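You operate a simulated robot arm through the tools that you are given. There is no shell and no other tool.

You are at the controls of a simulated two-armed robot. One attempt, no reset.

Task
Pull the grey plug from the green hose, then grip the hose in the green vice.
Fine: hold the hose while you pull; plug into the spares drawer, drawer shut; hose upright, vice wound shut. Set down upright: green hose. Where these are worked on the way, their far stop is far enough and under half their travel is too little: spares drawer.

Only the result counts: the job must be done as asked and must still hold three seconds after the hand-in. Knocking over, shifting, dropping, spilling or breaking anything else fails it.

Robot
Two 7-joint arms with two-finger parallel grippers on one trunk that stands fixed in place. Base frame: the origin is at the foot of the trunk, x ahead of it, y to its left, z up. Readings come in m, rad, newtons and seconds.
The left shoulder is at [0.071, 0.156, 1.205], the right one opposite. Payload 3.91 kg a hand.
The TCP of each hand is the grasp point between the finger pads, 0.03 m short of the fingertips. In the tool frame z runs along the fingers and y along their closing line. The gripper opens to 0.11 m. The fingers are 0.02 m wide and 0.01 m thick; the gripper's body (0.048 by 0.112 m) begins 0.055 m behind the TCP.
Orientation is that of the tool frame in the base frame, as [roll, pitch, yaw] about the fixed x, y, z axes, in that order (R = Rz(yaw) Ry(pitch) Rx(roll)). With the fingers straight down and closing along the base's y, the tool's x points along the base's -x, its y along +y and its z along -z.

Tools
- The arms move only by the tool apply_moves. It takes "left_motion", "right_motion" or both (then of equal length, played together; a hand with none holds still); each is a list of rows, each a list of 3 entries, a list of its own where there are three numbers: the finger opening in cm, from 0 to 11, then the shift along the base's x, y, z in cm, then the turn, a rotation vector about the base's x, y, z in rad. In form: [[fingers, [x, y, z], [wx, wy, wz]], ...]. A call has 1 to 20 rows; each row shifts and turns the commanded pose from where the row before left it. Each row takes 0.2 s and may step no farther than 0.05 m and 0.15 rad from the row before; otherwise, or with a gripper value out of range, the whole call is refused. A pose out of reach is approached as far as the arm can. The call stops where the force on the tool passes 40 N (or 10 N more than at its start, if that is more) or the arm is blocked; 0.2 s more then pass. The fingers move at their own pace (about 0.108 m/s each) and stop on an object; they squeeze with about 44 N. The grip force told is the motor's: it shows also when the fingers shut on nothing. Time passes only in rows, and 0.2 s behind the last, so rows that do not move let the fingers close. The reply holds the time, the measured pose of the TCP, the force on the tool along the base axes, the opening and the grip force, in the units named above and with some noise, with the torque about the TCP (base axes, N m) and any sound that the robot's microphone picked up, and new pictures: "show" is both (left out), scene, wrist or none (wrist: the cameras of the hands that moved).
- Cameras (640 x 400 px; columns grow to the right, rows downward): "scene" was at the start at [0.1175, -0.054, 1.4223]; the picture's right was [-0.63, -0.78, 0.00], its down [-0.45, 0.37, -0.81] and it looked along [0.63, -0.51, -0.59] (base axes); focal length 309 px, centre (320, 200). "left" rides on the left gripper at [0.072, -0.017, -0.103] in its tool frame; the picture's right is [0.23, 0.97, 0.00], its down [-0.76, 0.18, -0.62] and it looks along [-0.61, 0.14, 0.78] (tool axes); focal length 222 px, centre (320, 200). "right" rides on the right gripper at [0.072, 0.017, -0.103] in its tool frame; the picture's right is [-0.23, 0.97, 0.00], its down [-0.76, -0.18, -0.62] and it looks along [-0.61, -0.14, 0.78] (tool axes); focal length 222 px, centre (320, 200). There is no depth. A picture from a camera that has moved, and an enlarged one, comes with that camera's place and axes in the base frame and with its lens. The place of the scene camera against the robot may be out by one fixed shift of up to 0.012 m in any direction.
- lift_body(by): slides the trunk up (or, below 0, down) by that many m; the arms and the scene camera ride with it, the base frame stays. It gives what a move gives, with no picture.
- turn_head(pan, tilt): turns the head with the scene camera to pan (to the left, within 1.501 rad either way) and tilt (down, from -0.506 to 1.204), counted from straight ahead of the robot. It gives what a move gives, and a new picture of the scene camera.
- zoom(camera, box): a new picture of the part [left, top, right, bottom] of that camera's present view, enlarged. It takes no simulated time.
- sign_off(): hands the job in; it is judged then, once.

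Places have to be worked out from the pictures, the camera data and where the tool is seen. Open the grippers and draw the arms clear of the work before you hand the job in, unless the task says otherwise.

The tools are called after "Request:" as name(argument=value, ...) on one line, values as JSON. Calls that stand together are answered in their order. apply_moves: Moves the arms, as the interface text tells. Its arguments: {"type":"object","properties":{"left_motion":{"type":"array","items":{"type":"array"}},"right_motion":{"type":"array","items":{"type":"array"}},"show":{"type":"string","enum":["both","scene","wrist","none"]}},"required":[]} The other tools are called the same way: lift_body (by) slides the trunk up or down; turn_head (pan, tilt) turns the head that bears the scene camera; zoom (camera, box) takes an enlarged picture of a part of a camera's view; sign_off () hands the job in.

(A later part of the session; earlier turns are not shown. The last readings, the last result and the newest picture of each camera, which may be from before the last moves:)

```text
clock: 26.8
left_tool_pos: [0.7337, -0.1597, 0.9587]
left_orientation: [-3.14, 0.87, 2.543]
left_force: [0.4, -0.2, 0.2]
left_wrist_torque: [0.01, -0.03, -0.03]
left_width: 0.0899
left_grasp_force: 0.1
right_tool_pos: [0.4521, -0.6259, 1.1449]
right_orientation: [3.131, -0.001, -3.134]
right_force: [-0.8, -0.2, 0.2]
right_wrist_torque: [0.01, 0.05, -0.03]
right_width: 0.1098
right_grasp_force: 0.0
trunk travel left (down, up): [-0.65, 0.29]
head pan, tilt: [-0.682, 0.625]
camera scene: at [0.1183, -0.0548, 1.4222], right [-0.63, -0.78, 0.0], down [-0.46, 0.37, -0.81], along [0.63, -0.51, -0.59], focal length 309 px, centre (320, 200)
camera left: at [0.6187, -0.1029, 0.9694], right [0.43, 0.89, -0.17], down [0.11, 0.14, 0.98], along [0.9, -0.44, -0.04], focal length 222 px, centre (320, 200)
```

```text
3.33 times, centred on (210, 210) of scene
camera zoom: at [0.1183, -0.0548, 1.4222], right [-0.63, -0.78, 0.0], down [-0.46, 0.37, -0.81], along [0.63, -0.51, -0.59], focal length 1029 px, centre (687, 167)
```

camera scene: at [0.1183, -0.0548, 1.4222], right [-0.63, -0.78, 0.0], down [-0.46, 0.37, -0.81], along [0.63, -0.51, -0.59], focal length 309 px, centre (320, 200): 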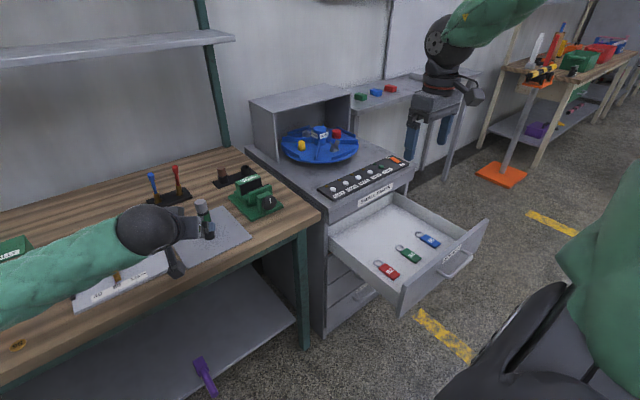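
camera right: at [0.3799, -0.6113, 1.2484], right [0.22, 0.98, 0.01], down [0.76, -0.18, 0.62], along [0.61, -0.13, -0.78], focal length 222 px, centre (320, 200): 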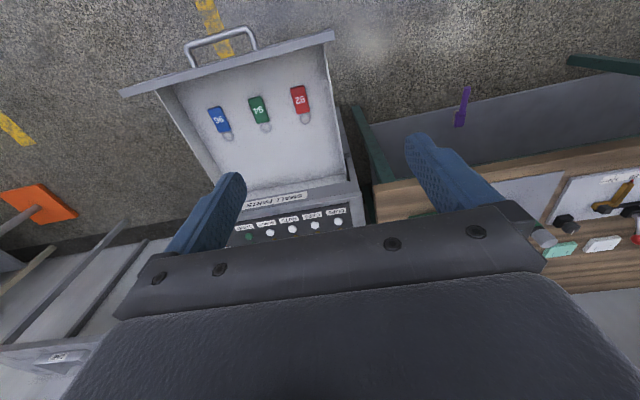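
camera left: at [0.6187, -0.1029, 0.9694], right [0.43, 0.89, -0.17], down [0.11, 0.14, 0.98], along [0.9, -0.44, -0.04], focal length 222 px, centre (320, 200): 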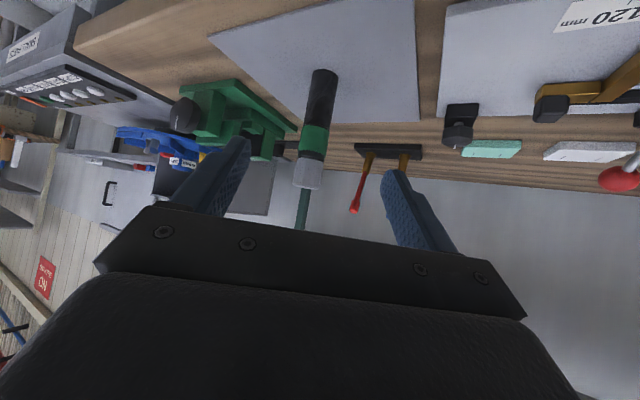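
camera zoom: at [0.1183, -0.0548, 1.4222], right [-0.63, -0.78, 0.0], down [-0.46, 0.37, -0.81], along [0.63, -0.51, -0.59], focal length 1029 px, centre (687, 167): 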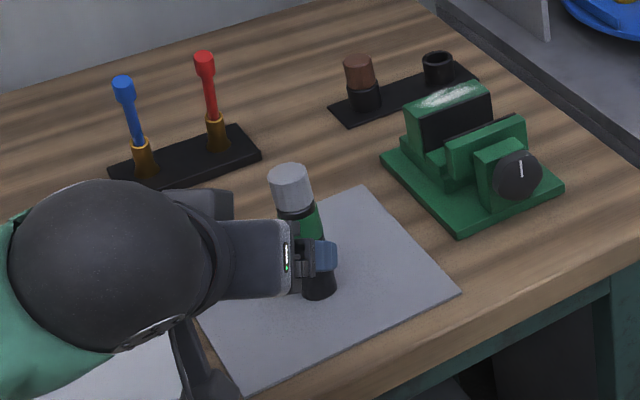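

Hose axis confirmed at about (0.8275, -0.225), plate at z≈0.824. The left hand slides in along its finger axis to straddle the hose body.

Request:
apply_moves(left_motion=[[9, [1.876, -1.306, -1.934], [0, 0, 0]], [9, [1.876, -1.306, -1.934], [0, 0, 0]], [9, [1.876, -1.306, -1.934], [0, 0, 0]], [9, [1.876, -1.306, -1.934], [0, 0, 0]], [9, [1.876, -1.306, -1.934], [0, 0, 0]], [9, [0, 0, 0], [0, 0, 0]]], show="both")

Request:
zoom(camera="left", box=[160, 0, 480, 200])

Request:
zoom(camera="scene", box=[150, 180, 270, 260])

```text
clock: 28.2
left_tool_pos: [0.8251, -0.2251, 0.8637]
left_orientation: [-3.14, 0.869, 2.541]
left_force: [0.2, -0.7, 0.2]
left_wrist_torque: [0.02, -0.01, 0.01]
left_width: 0.0897
left_grasp_force: 0.0
right_tool_pos: [0.4505, -0.6273, 1.1467]
right_orientation: [3.132, 0.0, -3.135]
right_force: [-0.8, -0.1, 0.0]
right_wrist_torque: [0.0, -0.02, 0.0]
right_width: 0.11
right_grasp_force: 0.0
trunk travel left (down, up): [-0.65, 0.29]
head pan, tilt: [-0.682, 0.625]
camera scene: at [0.1171, -0.0535, 1.4224], right [-0.63, -0.78, 0.0], down [-0.45, 0.37, -0.81], along [0.63, -0.51, -0.59], focal length 309 px, centre (320, 200)
camera left: at [0.7121, -0.168, 0.8741], right [0.43, 0.89, -0.17], down [0.11, 0.14, 0.98], along [0.9, -0.44, -0.04], focal length 222 px, centre (320, 200)
```

scene: 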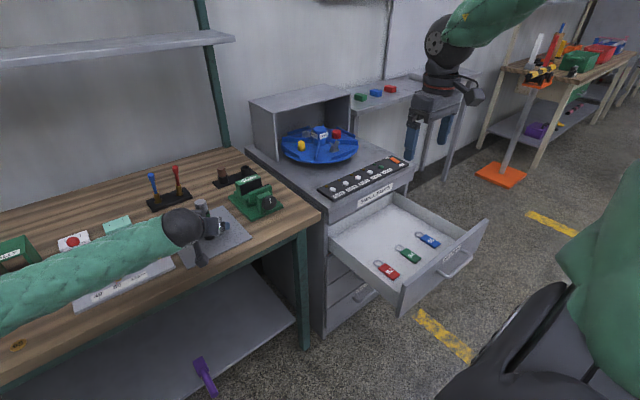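
left: 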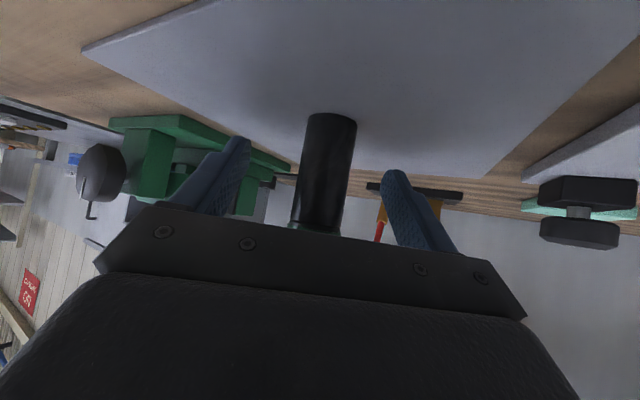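

```text
2.00 times, centred on (320, 100) of left
camera zoom: at [0.7121, -0.168, 0.8741], right [0.43, 0.89, -0.17], down [0.11, 0.14, 0.98], along [0.9, -0.44, -0.04], focal length 444 px, centre (320, 400)
```

zoom: 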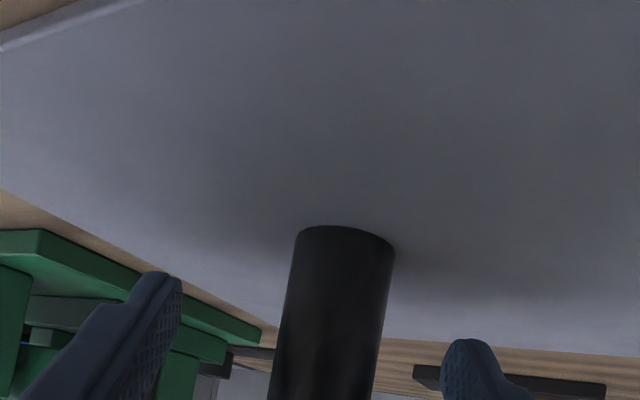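

```text
5.00 times, centred on (210, 220) of scene
camera zoom: at [0.1171, -0.0535, 1.4224], right [-0.63, -0.78, 0.0], down [-0.45, 0.37, -0.81], along [0.63, -0.51, -0.59], focal length 1543 px, centre (870, 100)
```

zoom: 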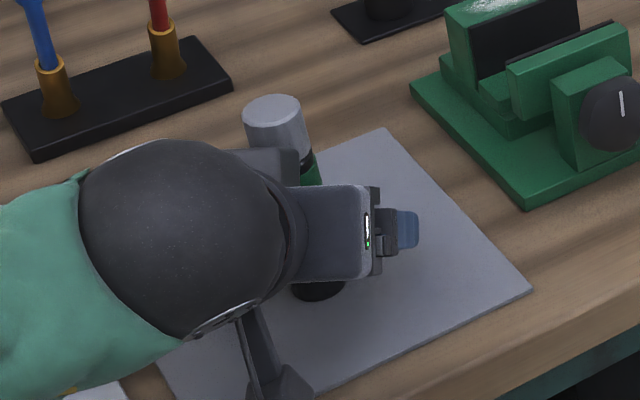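

The hose is centred between the left fingers. Closing the left gripper on it.

Request:
apply_moves(left_motion=[[5, [0, 0, 0], [0, 0, 0]], [0, [0, 0, 0], [0, 0, 0]], [0, [0, 0, 0], [0, 0, 0]], [0, [0, 0, 0], [0, 0, 0]]], show="wrist")

Request:
zoom(camera="scene", box=[150, 180, 270, 260])

```text
clock: 29.2
left_tool_pos: [0.8264, -0.2242, 0.8637]
left_orientation: [-3.141, 0.868, 2.541]
left_force: [0.4, 0.0, 0.3]
left_wrist_torque: [-0.06, 0.0, 0.01]
left_width: 0.0283
left_grasp_force: 44.0
right_tool_pos: [0.4501, -0.6271, 1.1469]
right_orientation: [3.132, 0.0, -3.134]
right_force: [0.3, 1.2, 0.5]
right_wrist_torque: [-0.02, 0.05, 0.01]
right_width: 0.1099
right_grasp_force: 0.1
trunk travel left (down, up): [-0.65, 0.29]
head pan, tilt: [-0.682, 0.625]
camera left: at [0.7121, -0.1681, 0.874], right [0.43, 0.89, -0.17], down [0.11, 0.14, 0.98], along [0.9, -0.44, -0.04], focal length 222 px, centre (320, 200)
```

left: 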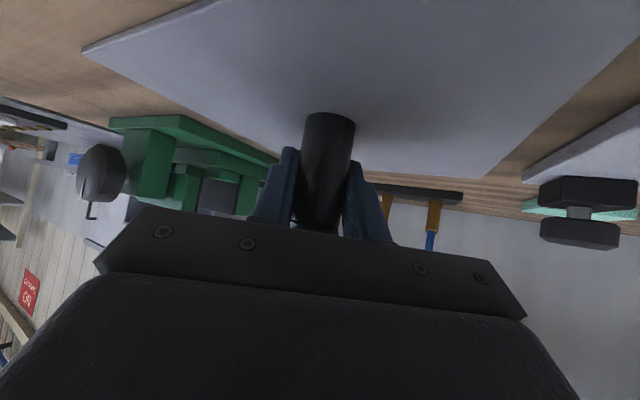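

```text
5.00 times, centred on (210, 220) of scene
camera zoom: at [0.1174, -0.0539, 1.4223], right [-0.63, -0.78, 0.0], down [-0.45, 0.37, -0.81], along [0.63, -0.51, -0.59], focal length 1543 px, centre (870, 100)
```

zoom: 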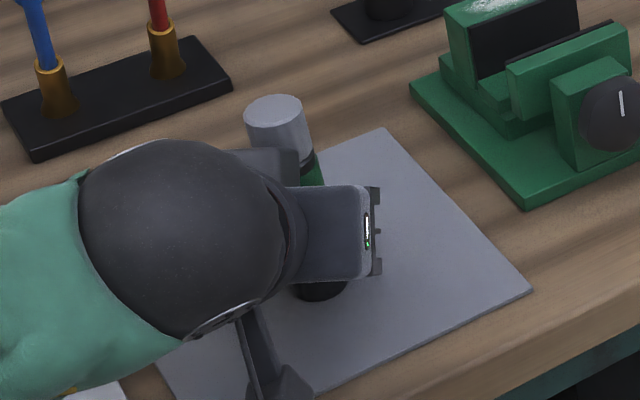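

Hose held (28 mm, 44 N). Now the right hand goes above the plug.

Request:
apply_moves(right_motion=[[9, [3.1, 3.35, -0.2], [0, 0, 0]], [9, [3.1, 3.35, -0.2], [0, 0, 0]], [9, [3.1, 3.35, -0.2], [0, 0, 0]], [9, [3.1, 3.35, -0.2], [0, 0, 0]], [9, [3.1, 3.35, -0.2], [0, 0, 0]], [9, [3.1, 3.35, -0.2], [0, 0, 0]], [9, [3.1, 3.35, -0.2], [0, 0, 0]], [9, [3.1, 3.35, -0.2], [0, 0, 0]], [9, [3.1, 3.35, -0.2], [0, 0, 0]], [9, [3.1, 3.35, -0.2], [0, 0, 0]], [9, [3.1, 3.35, -0.2], [0, 0, 0]], [9, [3.1, 3.0, -0.2], [0, 0, 0]]], show="both")

Request:
zoom(camera="right", box=[220, 60, 440, 220])

```text
clock: 31.8
left_tool_pos: [0.8267, -0.2245, 0.8633]
left_orientation: [-3.138, 0.87, 2.542]
left_force: [1.1, -0.6, -0.7]
left_wrist_torque: [0.04, 0.08, 0.03]
left_width: 0.0284
left_grasp_force: 43.9
right_tool_pos: [0.8318, -0.5968, 1.0905]
right_orientation: [3.122, 0.001, -3.123]
right_force: [0.2, -0.5, 0.1]
right_wrist_torque: [-0.03, 0.03, 0.0]
right_width: 0.0897
right_grasp_force: 0.0
right hand out of reach, approached as far as the arm can: row 1, 2, 3, 4, 5, 6, 7, 8, 9, 10, 11, 12
trunk travel left (down, up): [-0.65, 0.29]
head pan, tilt: [-0.682, 0.625]
camera scene: at [0.1182, -0.0536, 1.4224], right [-0.63, -0.78, 0.0], down [-0.45, 0.37, -0.81], along [0.63, -0.51, -0.59], focal length 309 px, centre (320, 200)
camera right: at [0.7596, -0.5842, 1.1931], right [0.21, 0.98, 0.02], down [0.76, -0.18, 0.62], along [0.61, -0.11, -0.78], focal length 222 px, centre (320, 200)
```

scene: 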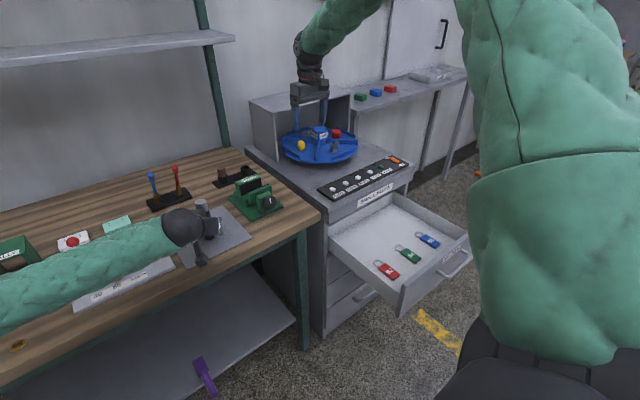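
right: 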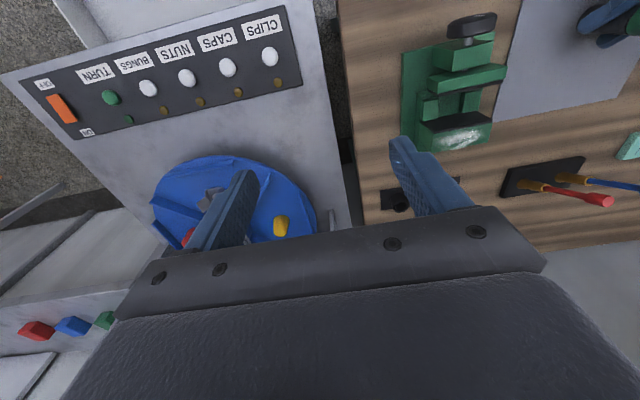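

```text
2.50 times, centred on (330, 140) of right
camera zoom: at [0.7596, -0.5842, 1.1931], right [0.21, 0.98, 0.02], down [0.76, -0.18, 0.62], along [0.61, -0.11, -0.78], focal length 555 px, centre (295, 350)
```

zoom: 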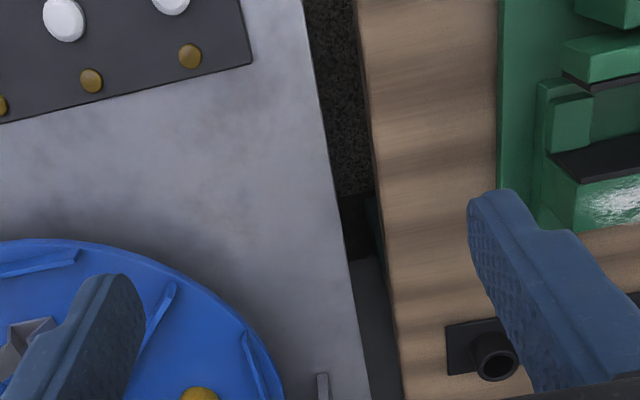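

The right arm didn't follow in y (hit a joint limit after the drawer trip) and hangs harmlessly above the cabinet. I'll back out along −x carefully and see how it responds.

Request:
apply_moves(right_motion=[[9, [-3.1, 0, 0.2], [0, 0, 0]], [9, [-3.1, 0, 0.2], [0, 0, 0]], [9, [-3.1, 0, 0.2], [0, 0, 0]]], show="none")

```text
clock: 32.6
left_tool_pos: [0.8257, -0.2241, 0.8634]
left_orientation: [3.14, 0.869, 2.544]
left_force: [-0.7, -0.1, -0.1]
left_wrist_torque: [0.0, 0.0, 0.01]
left_width: 0.0286
left_grasp_force: 44.5
right_tool_pos: [0.7376, -0.6092, 1.0974]
right_orientation: [3.131, 0.002, -3.135]
right_force: [-0.9, 0.5, -0.2]
right_wrist_torque: [0.0, 0.01, 0.0]
right_width: 0.0899
right_grasp_force: 0.0
right hand out of reach, approached as far as the arm can: row 1
trunk travel left (down, up): [-0.65, 0.29]
head pan, tilt: [-0.682, 0.625]
```

The arm is in a wound-up configuration from the drawer manoeuvre. I'll retrace that path in reverse: back to the forward-pointing pose, then undo the rotation where I first did it.

Request:
apply_moves(right_motion=[[9, [-4.8, -0.28, 0.8], [0, 0, 0]], [9, [-4.8, -0.28, 0.8], [0, 0, 0]], [9, [-4.8, -0.28, 0.8], [0, 0, 0]], [9, [-4.8, -0.28, 0.8], [0, 0, 0]], [9, [-4.8, -0.28, 0.8], [0, 0, 0]], [9, [-4.8, -0.28, 0.8], [0, 0, 0]], [9, [-1.2, -1, 0], [0.08637, -0.08637, -0.08637]], [9, [-1.2, -1, 0], [0.08637, -0.08637, -0.08637]], [9, [-1.2, -1, 0], [0.08637, -0.08637, -0.08637]], [9, [-1.2, -1, 0], [0.08637, -0.08637, -0.08637]], [9, [-1.2, -1, 0], [0.08637, -0.08637, -0.08637]], [9, [-1.2, -1, 0], [0.08637, -0.08637, -0.08637]], [9, [-1.2, -1, 0], [0.08637, -0.08637, -0.08637]], [9, [-1.2, -1, 0], [0.08637, -0.08637, -0.08637]], [9, [-1.2, -1, 0], [0.08637, -0.08637, -0.08637]], [9, [-1.2, -1, 0], [0.08637, -0.08637, -0.08637]], [9, [-1.2, -1, 0], [0.08637, -0.08637, -0.08637]], [9, [-1.2, -1, 0], [0.08637, -0.08637, -0.08637]], [9, [-1.2, -1, 0], [0.08637, -0.08637, -0.08637]], [9, [-1.2, -1, 0], [0.08637, -0.08637, -0.08637]]], show="scene")

```text
clock: 36.8
left_tool_pos: [0.8273, -0.2236, 0.8643]
left_orientation: [3.14, 0.871, 2.542]
left_force: [0.2, -0.3, -0.4]
left_wrist_torque: [-0.02, 0.01, -0.01]
left_width: 0.0282
left_grasp_force: 43.4
right_tool_pos: [0.2832, -0.7647, 1.1454]
right_orientation: [1.567, -0.004, 1.569]
right_force: [-0.2, -0.2, 0.5]
right_wrist_torque: [-0.03, -0.01, -0.02]
right_width: 0.09
right_grasp_force: 0.0
trunk travel left (down, up): [-0.65, 0.29]
head pan, tilt: [-0.682, 0.625]
camera scene: at [0.1165, -0.0542, 1.4225], right [-0.63, -0.78, 0.0], down [-0.45, 0.37, -0.81], along [0.63, -0.51, -0.59], focal length 309 px, centre (320, 200)
```

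scene: 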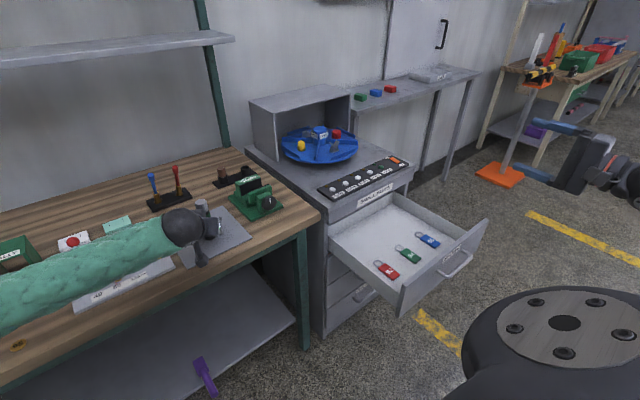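

Back in the forward-pointing pose. Retracing the rest of the path to where the rotation was first made.

Request:
apply_moves(right_motion=[[9, [3.62, -0.69, -3.09], [0, 0, 0]], [9, [3.62, -0.69, -3.09], [0, 0, 0]], [9, [3.62, -0.69, -3.09], [0, 0, 0]], [9, [3.62, -0.69, -3.09], [0, 0, 0]], [9, [3.62, -0.69, -3.09], [0, 0, 0]], [9, [3.62, -0.69, -3.09], [0, 0, 0]], [9, [-1.33, 2.68, 3.17], [0, 0, 0]], [9, [-1.33, 2.68, 3.17], [0, 0, 0]], [9, [-1.33, 2.68, 3.17], [0, 0, 0]], [9, [-1.33, 2.68, 3.17], [0, 0, 0]], [9, [-1.33, 2.68, 3.17], [0, 0, 0]], [9, [-1.33, 2.68, 3.17], [0, 0, 0]]], show="scene")

Request:
apply_moves(right_motion=[[9, [0, 0, 0], [-0.08637, 0.08637, 0.08637]], [9, [0, 0, 0], [-0.08637, 0.08637, 0.08637]], [9, [0, 0, 0], [-0.08637, 0.08637, 0.08637]], [9, [0, 0, 0], [-0.08637, 0.08637, 0.08637]], [9, [0, 0, 0], [-0.08637, 0.08637, 0.08637]], [9, [0, 0, 0], [-0.08637, 0.08637, 0.08637]], [9, [0, 0, 0], [-0.08637, 0.08637, 0.08637]], [9, [0, 0, 0], [-0.08637, 0.08637, 0.08637]], [9, [0, 0, 0], [-0.08637, 0.08637, 0.08637]], [9, [0, 0, 0], [-0.08637, 0.08637, 0.08637]], [9, [0, 0, 0], [-0.08637, 0.08637, 0.08637]], [9, [0, 0, 0], [-0.08637, 0.08637, 0.08637]], [9, [0, 0, 0], [-0.08637, 0.08637, 0.08637]], [9, [0, 0, 0], [-0.08637, 0.08637, 0.08637]]], show="scene")

```text
clock: 39.4
left_tool_pos: [0.8269, -0.2224, 0.8647]
left_orientation: [-3.138, 0.872, 2.544]
left_force: [-0.1, 1.3, -0.6]
left_wrist_torque: [-0.02, 0.02, 0.0]
left_width: 0.0284
left_grasp_force: 44.2
right_tool_pos: [0.4197, -0.644, 1.1505]
right_orientation: [1.569, 0.002, 1.57]
right_force: [0.1, 0.2, 0.1]
right_wrist_torque: [-0.03, -0.03, -0.01]
right_width: 0.0901
right_grasp_force: 0.1
trunk travel left (down, up): [-0.65, 0.29]
head pan, tilt: [-0.682, 0.625]
camera scene: at [0.1163, -0.0521, 1.4224], right [-0.63, -0.78, 0.0], down [-0.45, 0.37, -0.81], along [0.63, -0.51, -0.58], focal length 309 px, centre (320, 200)
```

scene: 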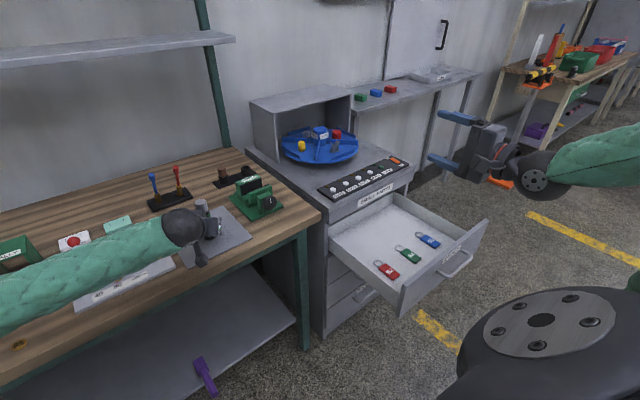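

```text
clock: 42.4
left_tool_pos: [0.8256, -0.2241, 0.8635]
left_orientation: [-3.141, 0.871, 2.543]
left_force: [1.1, 0.5, -0.3]
left_wrist_torque: [-0.01, -0.05, -0.06]
left_width: 0.0282
left_grasp_force: 44.4
right_tool_pos: [0.4208, -0.646, 1.1505]
right_orientation: [-3.141, -0.003, -3.139]
right_force: [0.4, 0.8, -0.4]
right_wrist_torque: [0.01, 0.01, 0.0]
right_width: 0.0902
right_grasp_force: 0.1
trunk travel left (down, up): [-0.65, 0.29]
head pan, tilt: [-0.682, 0.625]
camera scene: at [0.1178, -0.0535, 1.4223], right [-0.63, -0.78, 0.0], down [-0.45, 0.37, -0.81], along [0.63, -0.51, -0.59], focal length 309 px, centre (320, 200)
```

scene: 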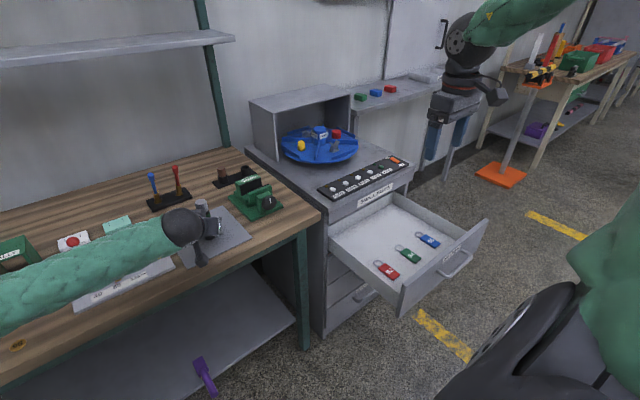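

No reach warning this time. I'll test sideways motion toward the bench in a few steps.

Request:
apply_moves(right_motion=[[9, [3.1, 3.35, 0], [0, 0, 0]], [9, [3.1, 3.35, 0], [0, 0, 0]], [9, [3.1, 3.35, 0], [0, 0, 0]], [9, [3.1, 3.35, 0], [0, 0, 0]]], show="scene")

```text
clock: 43.4
left_tool_pos: [0.8264, -0.2248, 0.8637]
left_orientation: [-3.14, 0.871, 2.541]
left_force: [1.2, -0.9, 1.3]
left_wrist_torque: [-0.09, -0.09, 0.01]
left_width: 0.0285
left_grasp_force: 43.9
right_tool_pos: [0.5523, -0.6053, 1.1425]
right_orientation: [3.116, 0.002, -3.123]
right_force: [-0.7, 0.1, -0.6]
right_wrist_torque: [0.02, 0.03, -0.01]
right_width: 0.0902
right_grasp_force: 0.1
right hand out of reach, approached as far as the arm can: row 1, 2, 3, 4
trunk travel left (down, up): [-0.65, 0.29]
head pan, tilt: [-0.682, 0.625]
camera scene: at [0.1181, -0.0535, 1.4223], right [-0.63, -0.78, 0.0], down [-0.45, 0.37, -0.81], along [0.63, -0.51, -0.59], focal length 309 px, centre (320, 200)
```

scene: 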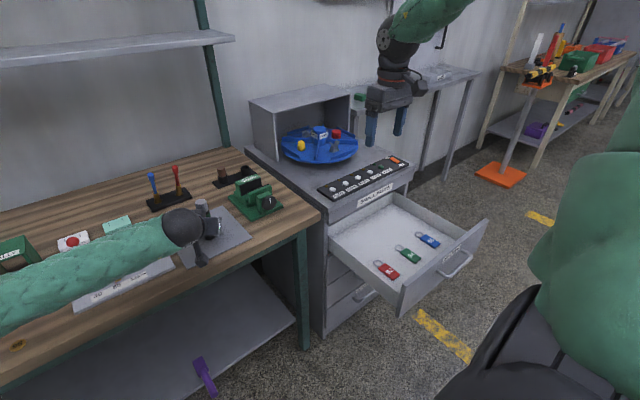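

Still limited in y. I'll test whether yawing the hand counter-clockwise frees the limiting joint.

Request:
apply_moves(right_motion=[[9, [0, -2, 0], [0, 0, 0]], [9, [0, -2, 0], [0, 0, 0]], [9, [0, 0, 0], [0, 0, 0.15]], [9, [0, 0, 0], [0, 0, 0.15]], [9, [0, 0, 0], [0, 0, 0.15]], [9, [0, 0, 0], [0, 0, 0.15]], [9, [0, 3, 0], [0, 0, 0]], [9, [0, 3, 0], [0, 0, 0]], [9, [0, 3, 0], [0, 0, 0]]], show="scene")

```text
clock: 45.4
left_tool_pos: [0.8272, -0.2254, 0.864]
left_orientation: [-3.14, 0.872, 2.542]
left_force: [-0.6, 0.3, 0.6]
left_wrist_torque: [-0.01, 0.02, -0.02]
left_width: 0.0286
left_grasp_force: 44.3
right_tool_pos: [0.5492, -0.5557, 1.1407]
right_orientation: [3.142, 0.001, -2.541]
right_force: [0.9, -0.4, -0.5]
right_wrist_torque: [0.0, 0.0, -0.01]
right_width: 0.0899
right_grasp_force: 0.0
trunk travel left (down, up): [-0.65, 0.29]
head pan, tilt: [-0.682, 0.625]
camera scene: at [0.1176, -0.0532, 1.4223], right [-0.63, -0.78, 0.0], down [-0.45, 0.37, -0.81], along [0.63, -0.51, -0.59], focal length 309 px, centre (320, 200)
```

scene: 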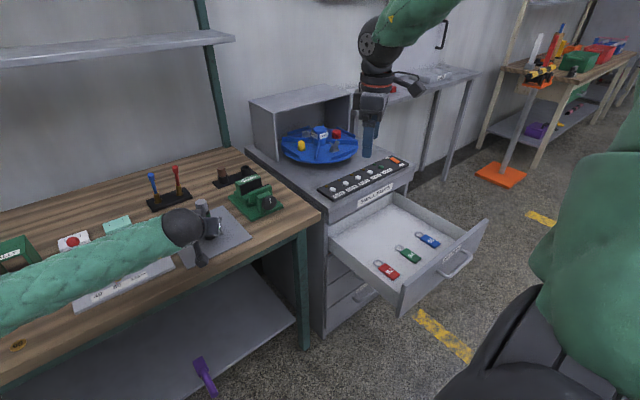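

Yawing +0.6 frees the motion, so a wrist-roll joint is at its limit. I'll test whether slow unwinding (small yaw steps back) lets the redundant elbow re-settle.

Request:
apply_moves(right_motion=[[9, [0, 0, 0], [0, 0, -0.04]], [9, [0, 0, 0], [0, 0, -0.04]], [9, [0, 0, 0], [0, 0, -0.04]], [9, [0, 0, 0], [0, 0, -0.04]], [9, [0, 0, 0], [0, 0, -0.04]], [9, [0, 0, 0], [0, 0, -0.04]], [9, [0, 0, 0], [0, 0, -0.04]], [9, [0, 0, 0], [0, 0, -0.04]], [9, [0, 0, 0], [0, 0, -0.04]], [9, [0, 0, 0], [0, 0, -0.04]], [9, [0, 0, 0], [0, 0, -0.04]], [9, [0, 0, 0], [0, 0, -0.04]], [9, [0, 0, 0], [0, 0, -0.04]], [9, [0, 0, 0], [0, 0, -0.04]], [9, [0, 0, 0], [0, 0, -0.04]]], show="scene")

```text
clock: 48.6
left_tool_pos: [0.8264, -0.2234, 0.8648]
left_orientation: [3.141, 0.868, 2.541]
left_force: [0.3, -0.5, 0.0]
left_wrist_torque: [-0.02, 0.02, -0.02]
left_width: 0.0282
left_grasp_force: 44.0
right_tool_pos: [0.5539, -0.6137, 1.1376]
right_orientation: [3.127, -0.001, -3.132]
right_force: [1.1, 0.9, -0.5]
right_wrist_torque: [-0.02, -0.03, 0.0]
right_width: 0.0899
right_grasp_force: 0.0
right hand out of reach, approached as far as the arm can: row 12, 13, 14, 15
trunk travel left (down, up): [-0.65, 0.29]
head pan, tilt: [-0.682, 0.625]
camera scene: at [0.1175, -0.0541, 1.4223], right [-0.63, -0.78, 0.0], down [-0.45, 0.37, -0.81], along [0.63, -0.51, -0.59], focal length 309 px, centre (320, 200)
```

scene: 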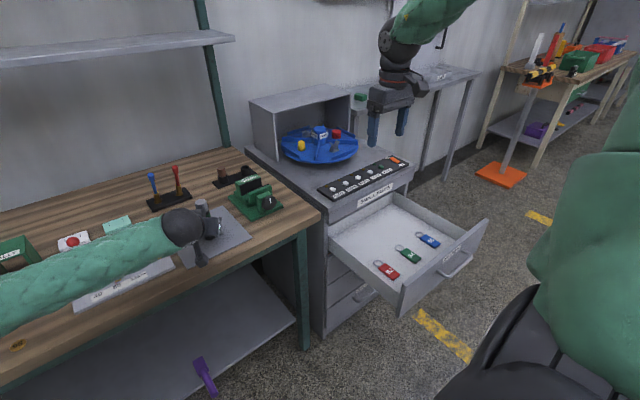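

The wrist is wound up because the elbow swivel drifted during the drawer trip. I'll undo it: rotate to the forward pose at the original spot and run the drawer path in reverse order (well above the drawer).

Request:
apply_moves(right_motion=[[9, [-4.4, -1, 0.4], [0, 0, 0]], [9, [-4.4, -1, 0.4], [0, 0, 0]], [9, [-4.4, -1, 0.4], [0, 0, 0]], [9, [0, 0, 0], [0.08637, -0.08637, -0.08637]], [9, [0, 0, 0], [0.08637, -0.08637, -0.08637]], [9, [0, 0, 0], [0.08637, -0.08637, -0.08637]], [9, [0, 0, 0], [0.08637, -0.08637, -0.08637]], [9, [0, 0, 0], [0.08637, -0.08637, -0.08637]], [9, [0, 0, 0], [0.08637, -0.08637, -0.08637]], [9, [0, 0, 0], [0.08637, -0.08637, -0.08637]], [9, [0, 0, 0], [0.08637, -0.08637, -0.08637]], [9, [0, 0, 0], [0.08637, -0.08637, -0.08637]], [9, [0, 0, 0], [0.08637, -0.08637, -0.08637]], [9, [0, 0, 0], [0.08637, -0.08637, -0.08637]], [9, [0, 0, 0], [0.08637, -0.08637, -0.08637]], [9, [0, 0, 0], [0.08637, -0.08637, -0.08637]], [9, [0, 0, 0], [0.08637, -0.08637, -0.08637]]], show="scene")

Request:
apply_moves(right_motion=[[9, [-3.45, -2.9, 0], [0, 0, 0]], [9, [-3.45, -2.9, 0], [0, 0, 0]], [9, [-3.45, -2.9, 0], [0, 0, 0]], [9, [-3.45, -2.9, 0], [0, 0, 0]], [9, [0, -1, -4], [0, 0, 0]], [9, [0, -1, -4], [0, 0, 0]], [9, [0, -1, -4], [0, 0, 0]], [9, [0, -1, -4], [0, 0, 0]], [9, [0, -1, -4], [0, 0, 0]], [9, [4.4, 0, 0.2], [0, 0, 0]], [9, [4.4, 0, 0.2], [0, 0, 0]], [9, [4.4, 0, 0.2], [0, 0, 0]], [9, [4.4, 0, 0.2], [0, 0, 0]], [9, [4.4, 0, 0.2], [0, 0, 0]], [9, [-2, 4, 4.5], [0, 0, 0]]], show="scene")

```text
clock: 52.4
left_tool_pos: [0.8276, -0.2242, 0.864]
left_orientation: [-3.14, 0.867, 2.541]
left_force: [-0.1, -0.1, 0.2]
left_wrist_torque: [0.03, 0.03, 0.0]
left_width: 0.0282
left_grasp_force: 43.9
right_tool_pos: [0.3741, -0.6451, 1.019]
right_orientation: [1.964, 0.0, 1.571]
right_force: [-0.3, 0.3, 0.3]
right_wrist_torque: [0.0, -0.02, -0.01]
right_width: 0.0897
right_grasp_force: 0.1
trunk travel left (down, up): [-0.65, 0.29]
head pan, tilt: [-0.682, 0.625]
stopped in row 17 (right hand): the arm was blocked; the commanded pose is now the measured one
camera scene: at [0.1184, -0.054, 1.4224], right [-0.63, -0.78, 0.0], down [-0.46, 0.37, -0.81], along [0.63, -0.51, -0.59], focal length 309 px, centre (320, 200)
```

scene: 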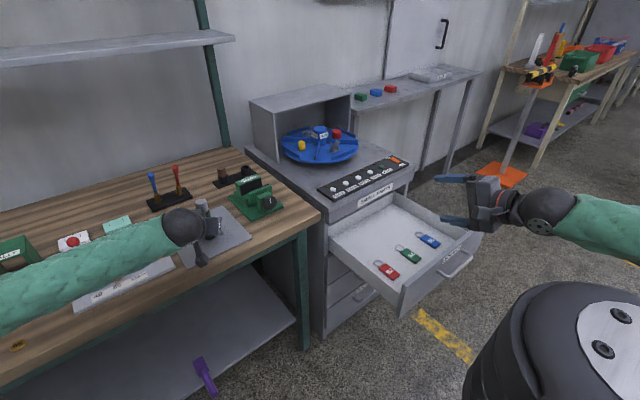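

```text
refused: row 15 steps farther than a row can; nothing moved
```

The elbow appears to have swung back to its original (low) position; commanded pose is now the measured one, forces are nil. I'll rise and bring the tool to point down via a different path (pitch first, then yaw).

Request:
apply_moves(right_motion=[[9, [0, 0, 0], [0, 0, 0]], [9, [1.2, 0, 3.3], [0, 0, 0]], [9, [1.2, 0, 3.3], [0, 0, 0]], [9, [1.2, 0, 3.3], [0, 0, 0]], [9, [1.0, 0, 3.2], [0, 0, 0]]], show="scene")

```text
clock: 53.6
left_tool_pos: [0.8271, -0.2236, 0.8639]
left_orientation: [-3.141, 0.871, 2.542]
left_force: [0.0, 0.0, -0.7]
left_wrist_torque: [-0.02, 0.04, -0.01]
left_width: 0.0283
left_grasp_force: 43.8
right_tool_pos: [0.4215, -0.6456, 1.1514]
right_orientation: [1.964, 0.0, 1.573]
right_force: [0.2, 0.1, -0.1]
right_wrist_torque: [0.01, 0.04, 0.01]
right_width: 0.0899
right_grasp_force: 0.0
trunk travel left (down, up): [-0.65, 0.29]
head pan, tilt: [-0.682, 0.625]
camera scene: at [0.1176, -0.0532, 1.4222], right [-0.63, -0.78, 0.0], down [-0.45, 0.37, -0.81], along [0.63, -0.51, -0.59], focal length 309 px, centre (320, 200)
```

scene: 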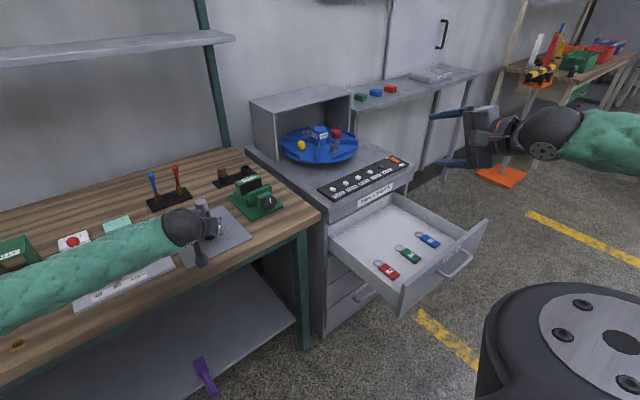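

The arm now looks like the original configuration. I'll go to the exact forward pose and then undo the original rotation.

Request:
apply_moves(right_motion=[[9, [0, 0, 0], [0, -0.131, 0]], [9, [0, 0, 0], [0, -0.131, 0]], [9, [0, 0, 0], [0, -0.131, 0]], [9, [0, 0, 0], [-0.08637, 0.08637, 0.08637]], [9, [0, 0, 0], [-0.08637, 0.08637, 0.08637]], [9, [0, 0, 0], [-0.08637, 0.08637, 0.08637]], [9, [0, 0, 0], [-0.08637, 0.08637, 0.08637]], [9, [0, 0, 0], [-0.08637, 0.08637, 0.08637]], [9, [0, 0, 0], [-0.08637, 0.08637, 0.08637]], [9, [0, 0, 0], [-0.08637, 0.08637, 0.08637]], [9, [0, 0, 0], [-0.08637, 0.08637, 0.08637]], [9, [0, 0, 0], [-0.08637, 0.08637, 0.08637]], [9, [0, 0, 0], [-0.08637, 0.08637, 0.08637]], [9, [0, 0, 0], [-0.08637, 0.08637, 0.08637]], [9, [0, 0, 0], [-0.08637, 0.08637, 0.08637]], [9, [0, 0, 0], [-0.08637, 0.08637, 0.08637]], [9, [0, 0, 0], [-0.08637, 0.08637, 0.08637]]], show="scene")

```text
clock: 57.2
left_tool_pos: [0.8272, -0.2238, 0.8634]
left_orientation: [3.141, 0.87, 2.544]
left_force: [0.1, 0.1, -0.6]
left_wrist_torque: [-0.02, -0.03, 0.02]
left_width: 0.0284
left_grasp_force: 44.2
right_tool_pos: [0.4203, -0.6446, 1.1509]
right_orientation: [3.141, -0.001, 3.141]
right_force: [-0.1, -0.1, 0.0]
right_wrist_torque: [0.0, -0.03, 0.06]
right_width: 0.0901
right_grasp_force: 0.0
trunk travel left (down, up): [-0.65, 0.29]
head pan, tilt: [-0.682, 0.625]
camera scene: at [0.1177, -0.0535, 1.4223], right [-0.63, -0.78, 0.0], down [-0.45, 0.37, -0.81], along [0.63, -0.51, -0.59], focal length 309 px, centre (320, 200)
```

scene: 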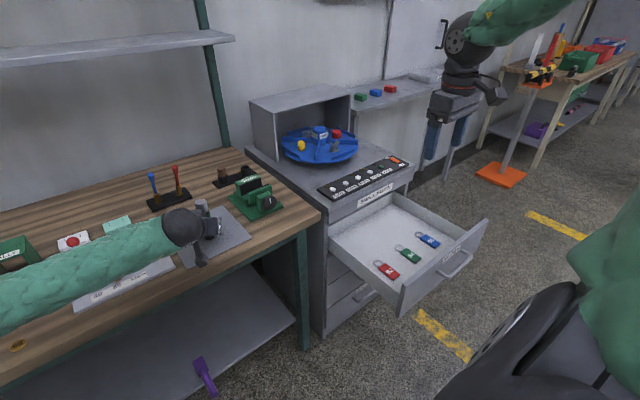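

The elbow went up again on that path. I'll return to the forward pose and take the other route: pitch straight down (yaw −90°) first, then yaw back to zero.

Request:
apply_moves(right_motion=[[9, [0, 0, 0], [0.08637, -0.08637, -0.08637]], [9, [0, 0, 0], [0.08637, -0.08637, -0.08637]], [9, [0, 0, 0], [0.08637, -0.08637, -0.08637]], [9, [0, 0, 0], [0.08637, -0.08637, -0.08637]], [9, [0, 0, 0], [0.08637, -0.08637, -0.08637]], [9, [0, 0, 0], [0.08637, -0.08637, -0.08637]], [9, [0, 0, 0], [0.08637, -0.08637, -0.08637]], [9, [0, 0, 0], [0.08637, -0.08637, -0.08637]], [9, [0, 0, 0], [0.08637, -0.08637, -0.08637]], [9, [0, 0, 0], [0.08637, -0.08637, -0.08637]], [9, [0, 0, 0], [0.08637, -0.08637, -0.08637]]], show="scene")

```text
clock: 59.6
left_tool_pos: [0.826, -0.2247, 0.865]
left_orientation: [3.141, 0.873, 2.542]
left_force: [0.1, 0.8, -0.8]
left_wrist_torque: [0.01, -0.03, 0.03]
left_width: 0.0279
left_grasp_force: 44.0
right_tool_pos: [0.4203, -0.6458, 1.1512]
right_orientation: [1.86, 0.215, 1.868]
right_force: [-0.2, -1.2, 1.1]
right_wrist_torque: [-0.01, -0.03, 0.02]
right_width: 0.0901
right_grasp_force: 0.1
trunk travel left (down, up): [-0.65, 0.29]
head pan, tilt: [-0.682, 0.625]
camera scene: at [0.1161, -0.0554, 1.4225], right [-0.63, -0.78, 0.0], down [-0.45, 0.37, -0.81], along [0.63, -0.51, -0.59], focal length 309 px, centre (320, 200)
```

scene: 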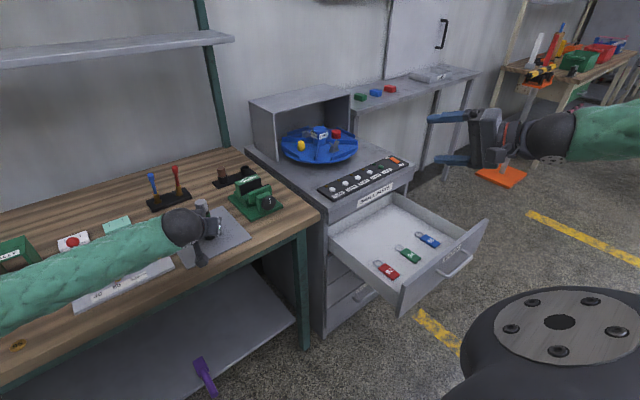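

Now pitch straight down toward a yaw of −90° from here.

Request:
apply_moves(right_motion=[[9, [0, 0, 0], [-0.0006, 0.1299, -0.0392]], [9, [0, 0, 0], [-0.0006, 0.1299, -0.0392]], [9, [0, 0, 0], [-0.0006, 0.1299, -0.0392]], [9, [0, 0, 0], [-0.0006, 0.1299, -0.0392]], [9, [0, 0, 0], [-0.0006, 0.1299, -0.0392]], [9, [0, 0, 0], [-0.0006, 0.1299, -0.0392]], [9, [0, 0, 0], [-0.0006, 0.1299, -0.0392]], [9, [0, 0, 0], [-0.0006, 0.1299, -0.0392]], [9, [0, 0, 0], [-0.0006, 0.1299, -0.0392]], [9, [0, 0, 0], [-0.0006, 0.1299, -0.0392]]], show="scene")

```text
clock: 61.8
left_tool_pos: [0.8279, -0.2255, 0.8628]
left_orientation: [-3.141, 0.869, 2.541]
left_force: [2.9, -0.7, 1.4]
left_wrist_torque: [-0.08, -0.19, 0.04]
left_width: 0.0281
left_grasp_force: 43.9
right_tool_pos: [0.3714, -0.6849, 0.8667]
right_orientation: [3.126, 0.001, 1.577]
right_force: [-0.3, -0.3, 0.4]
right_wrist_torque: [-0.02, 0.02, 0.0]
right_width: 0.09
right_grasp_force: 0.1
right hand out of reach, approached as far as the arm can: row 4, 5, 6, 7, 8, 9, 10
trunk travel left (down, up): [-0.65, 0.29]
head pan, tilt: [-0.682, 0.625]
camera scene: at [0.118, -0.0543, 1.4225], right [-0.63, -0.78, 0.0], down [-0.45, 0.37, -0.81], along [0.63, -0.51, -0.59], focal length 309 px, centre (320, 200)
```

scene: 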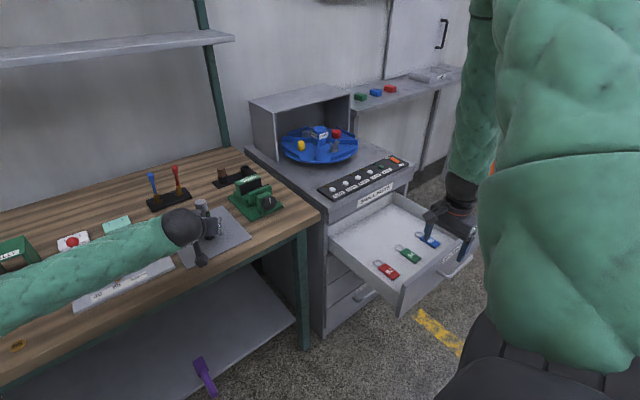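

The arm sacrificed height for that orientation (now at z≈0.87, clear of the drawer). I'll yaw back toward zero while rising slowly.

Request:
apply_moves(right_motion=[[9, [0, 0, 1.5], [0, 0, 0.15]], [9, [0, 0, 1.5], [0, 0, 0.15]], [9, [0, 0, 1.5], [0, 0, 0.15]], [9, [0, 0, 1.5], [0, 0, 0.15]], [9, [0, 0, 1.5], [0, 0, 0.15]], [9, [0, 0, 1.5], [0, 0, 0.15]]], show="scene")

```text
clock: 63.2
left_tool_pos: [0.8263, -0.2227, 0.8636]
left_orientation: [3.141, 0.872, 2.544]
left_force: [0.3, 0.6, -0.1]
left_wrist_torque: [0.02, -0.02, 0.0]
left_width: 0.0283
left_grasp_force: 43.6
right_tool_pos: [0.3617, -0.6891, 0.9409]
right_orientation: [-3.141, 0.002, 2.478]
right_force: [0.3, -0.3, -0.5]
right_wrist_torque: [0.01, -0.01, -0.03]
right_width: 0.0903
right_grasp_force: 0.0
right hand out of reach, approached as far as the arm can: row 1, 2, 3, 4
trunk travel left (down, up): [-0.65, 0.29]
head pan, tilt: [-0.682, 0.625]
camera scene: at [0.1167, -0.0536, 1.4224], right [-0.63, -0.78, 0.0], down [-0.45, 0.37, -0.81], along [0.63, -0.51, -0.59], focal length 309 px, centre (320, 200)
```

scene: 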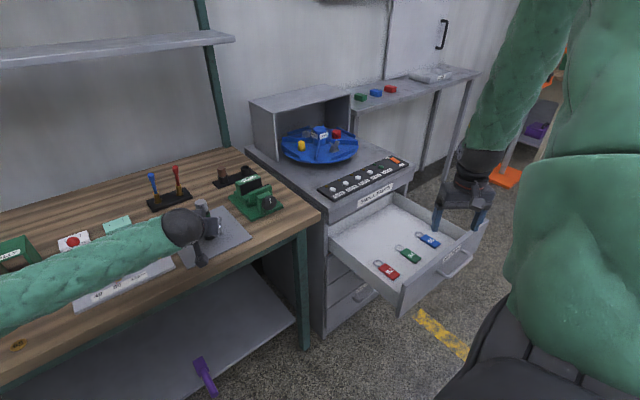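

Reachable again at yaw −0.66. Continuing to yaw zero and rising.

Request:
apply_moves(right_motion=[[9, [1, 0.5, 3], [0, 0, 0.133]], [9, [1, 0.5, 3], [0, 0, 0.133]], [9, [1, 0.5, 3], [0, 0, 0.133]], [9, [1, 0.5, 3], [0, 0, 0.133]], [9, [1, 0.5, 3], [0, 0, 0.132]], [9, [1, 0.5, 3], [0, 0, 0]], [9, [1, 0.5, 3], [0, 0, 0]]], show="scene")

```text
clock: 64.8
left_tool_pos: [0.8271, -0.2243, 0.8636]
left_orientation: [-3.141, 0.871, 2.542]
left_force: [0.0, -0.3, -0.5]
left_wrist_torque: [0.03, 0.0, 0.0]
left_width: 0.0281
left_grasp_force: 43.7
right_tool_pos: [0.4282, -0.6672, 1.1404]
right_orientation: [-3.135, 0.0, 3.137]
right_force: [-0.2, -0.2, 0.0]
right_wrist_torque: [-0.01, 0.0, 0.0]
right_width: 0.0902
right_grasp_force: 0.0
right hand out of reach, approached as far as the arm can: row 1, 2
trunk travel left (down, up): [-0.65, 0.29]
head pan, tilt: [-0.682, 0.625]
camera scene: at [0.1168, -0.0535, 1.4224], right [-0.63, -0.78, 0.0], down [-0.45, 0.37, -0.81], along [0.63, -0.51, -0.59], focal length 309 px, centre (320, 200)
```

scene: 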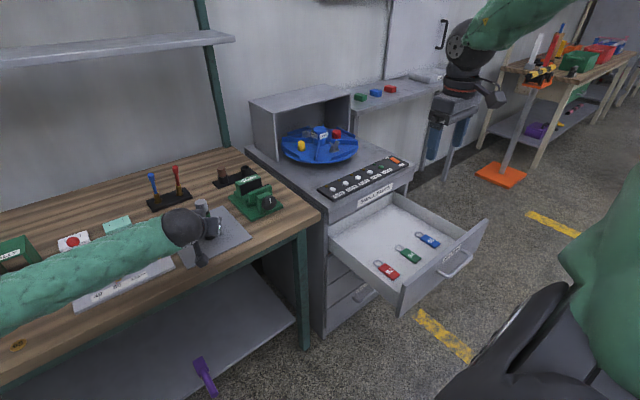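

Testing sideways motion again from here.

Request:
apply_moves(right_motion=[[9, [3.1, 3.35, 0], [0, 0, 0]], [9, [3.1, 3.35, 0], [0, 0, 0]], [9, [3.1, 3.35, 0], [0, 0, 0]], [9, [3.1, 3.35, 0], [0, 0, 0]]], show="none")

```text
clock: 65.8
left_tool_pos: [0.8279, -0.2244, 0.8633]
left_orientation: [-3.141, 0.87, 2.543]
left_force: [-0.2, 0.1, -0.8]
left_wrist_torque: [0.04, 0.02, -0.02]
left_width: 0.0281
left_grasp_force: 43.7
right_tool_pos: [0.5568, -0.6093, 1.1315]
right_orientation: [3.121, 0.005, -3.13]
right_force: [0.3, 0.8, 0.5]
right_wrist_torque: [-0.02, 0.02, -0.03]
right_width: 0.0899
right_grasp_force: 0.1
right hand out of reach, approached as far as the arm can: row 2, 3, 4
trunk travel left (down, up): [-0.65, 0.29]
head pan, tilt: [-0.682, 0.625]
```

Still limited at yaw ≈ 0 here. The gripper is symmetric, so I'll test whether I can simply run the right hand turned by about +180° instead.

Request:
apply_moves(right_motion=[[9, [0, 0, 0], [0, 0, 0.15]], [9, [0, 0, 0], [0, 0, 0.15]], [9, [0, 0, 0], [0, 0, 0.15]], [9, [0, 0, 0], [0, 0, 0.15]], [9, [0, 0, 0], [0, 0, 0.15]], [9, [0, 0, 0], [0, 0, 0.15]], [9, [0, 0, 0], [0, 0, 0.15]], [9, [0, 0, 0], [0, 0, 0.15]], [9, [0, 0, 0], [0, 0, 0.15]], [9, [0, 0, 0], [0, 0, 0.15]], [9, [0, 0, 0], [0, 0, 0.15]], [9, [0, 0, 0], [0, 0, 0.15]], [9, [0, 0, 0], [0, 0, 0.15]], [9, [0, 0, 0], [0, 0, 0.15]], [9, [0, 0, 0], [0, 0, 0.15]], [9, [0, 0, 0], [0, 0, 0.15]], [9, [0, 0, 0], [0, 0, 0.15]], [9, [0, 0, 0], [0, 0, 0.15]], [9, [0, 0, 0], [0, 0, 0.15]], [9, [0, 0, 0], [0, 0, 0.15]]], show="both")

```text
clock: 70.0
left_tool_pos: [0.8267, -0.2244, 0.8638]
left_orientation: [3.141, 0.871, 2.54]
left_force: [0.4, 0.7, -0.6]
left_wrist_torque: [0.0, 0.02, 0.01]
left_width: 0.0281
left_grasp_force: 44.0
right_tool_pos: [0.558, -0.6105, 1.1319]
right_orientation: [-3.137, 0.004, -0.145]
right_force: [0.5, 0.6, -0.7]
right_wrist_torque: [0.01, -0.02, 0.02]
right_width: 0.0897
right_grasp_force: 0.1
trunk travel left (down, up): [-0.65, 0.29]
head pan, tilt: [-0.682, 0.625]
camera scene: at [0.1174, -0.0545, 1.4223], right [-0.63, -0.78, 0.0], down [-0.45, 0.37, -0.81], along [0.63, -0.51, -0.59], focal length 309 px, centre (320, 200)
camera right: at [0.6285, -0.6381, 1.2336], right [-0.37, -0.93, 0.0], down [-0.73, 0.28, 0.63], along [-0.58, 0.23, -0.78], focal length 222 px, centre (320, 200)
```

scene: 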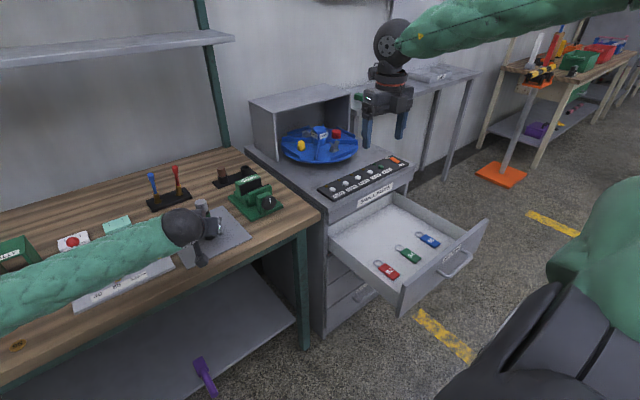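
right: 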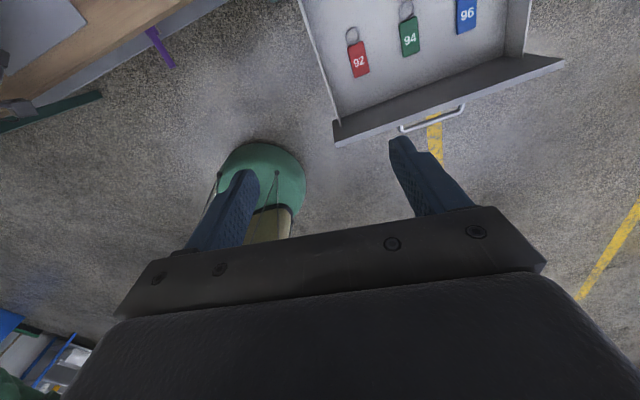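

The hand turned +3.0 rad without trouble and the elbow settled lower. Testing the sideways motion in this turned orientation.

Request:
apply_moves(right_motion=[[9, [2.5, 3.5, 0], [0, 0, 0]], [9, [2.5, 3.5, 0], [0, 0, 0]], [9, [2.5, 3.5, 0], [0, 0, 0]], [9, [2.5, 3.5, 0], [0, 0, 0]]], show="scene")

```text
clock: 71.0
left_tool_pos: [0.827, -0.2248, 0.8632]
left_orientation: [-3.141, 0.872, 2.544]
left_force: [-0.2, -0.9, 1.2]
left_wrist_torque: [-0.05, -0.05, -0.06]
left_width: 0.0281
left_grasp_force: 43.6
right_tool_pos: [0.6596, -0.4678, 1.1308]
right_orientation: [-3.139, 0.004, -0.148]
right_force: [0.7, 0.1, -0.3]
right_wrist_torque: [-0.02, -0.01, 0.01]
right_width: 0.09
right_grasp_force: 0.0
trunk travel left (down, up): [-0.65, 0.29]
head pan, tilt: [-0.682, 0.625]
camera scene: at [0.1183, -0.0522, 1.4223], right [-0.63, -0.78, 0.0], down [-0.45, 0.37, -0.81], along [0.63, -0.51, -0.59], focal length 309 px, centre (320, 200)
```

scene: 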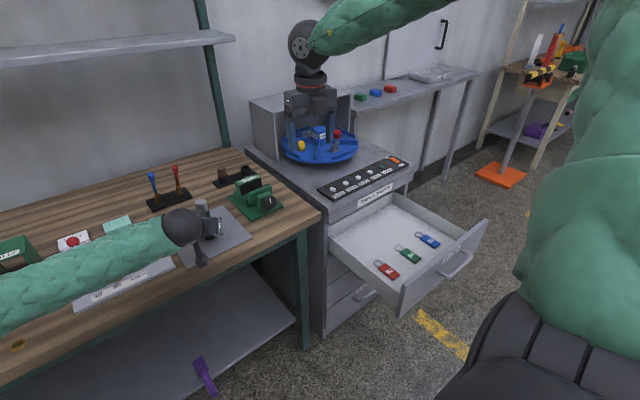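

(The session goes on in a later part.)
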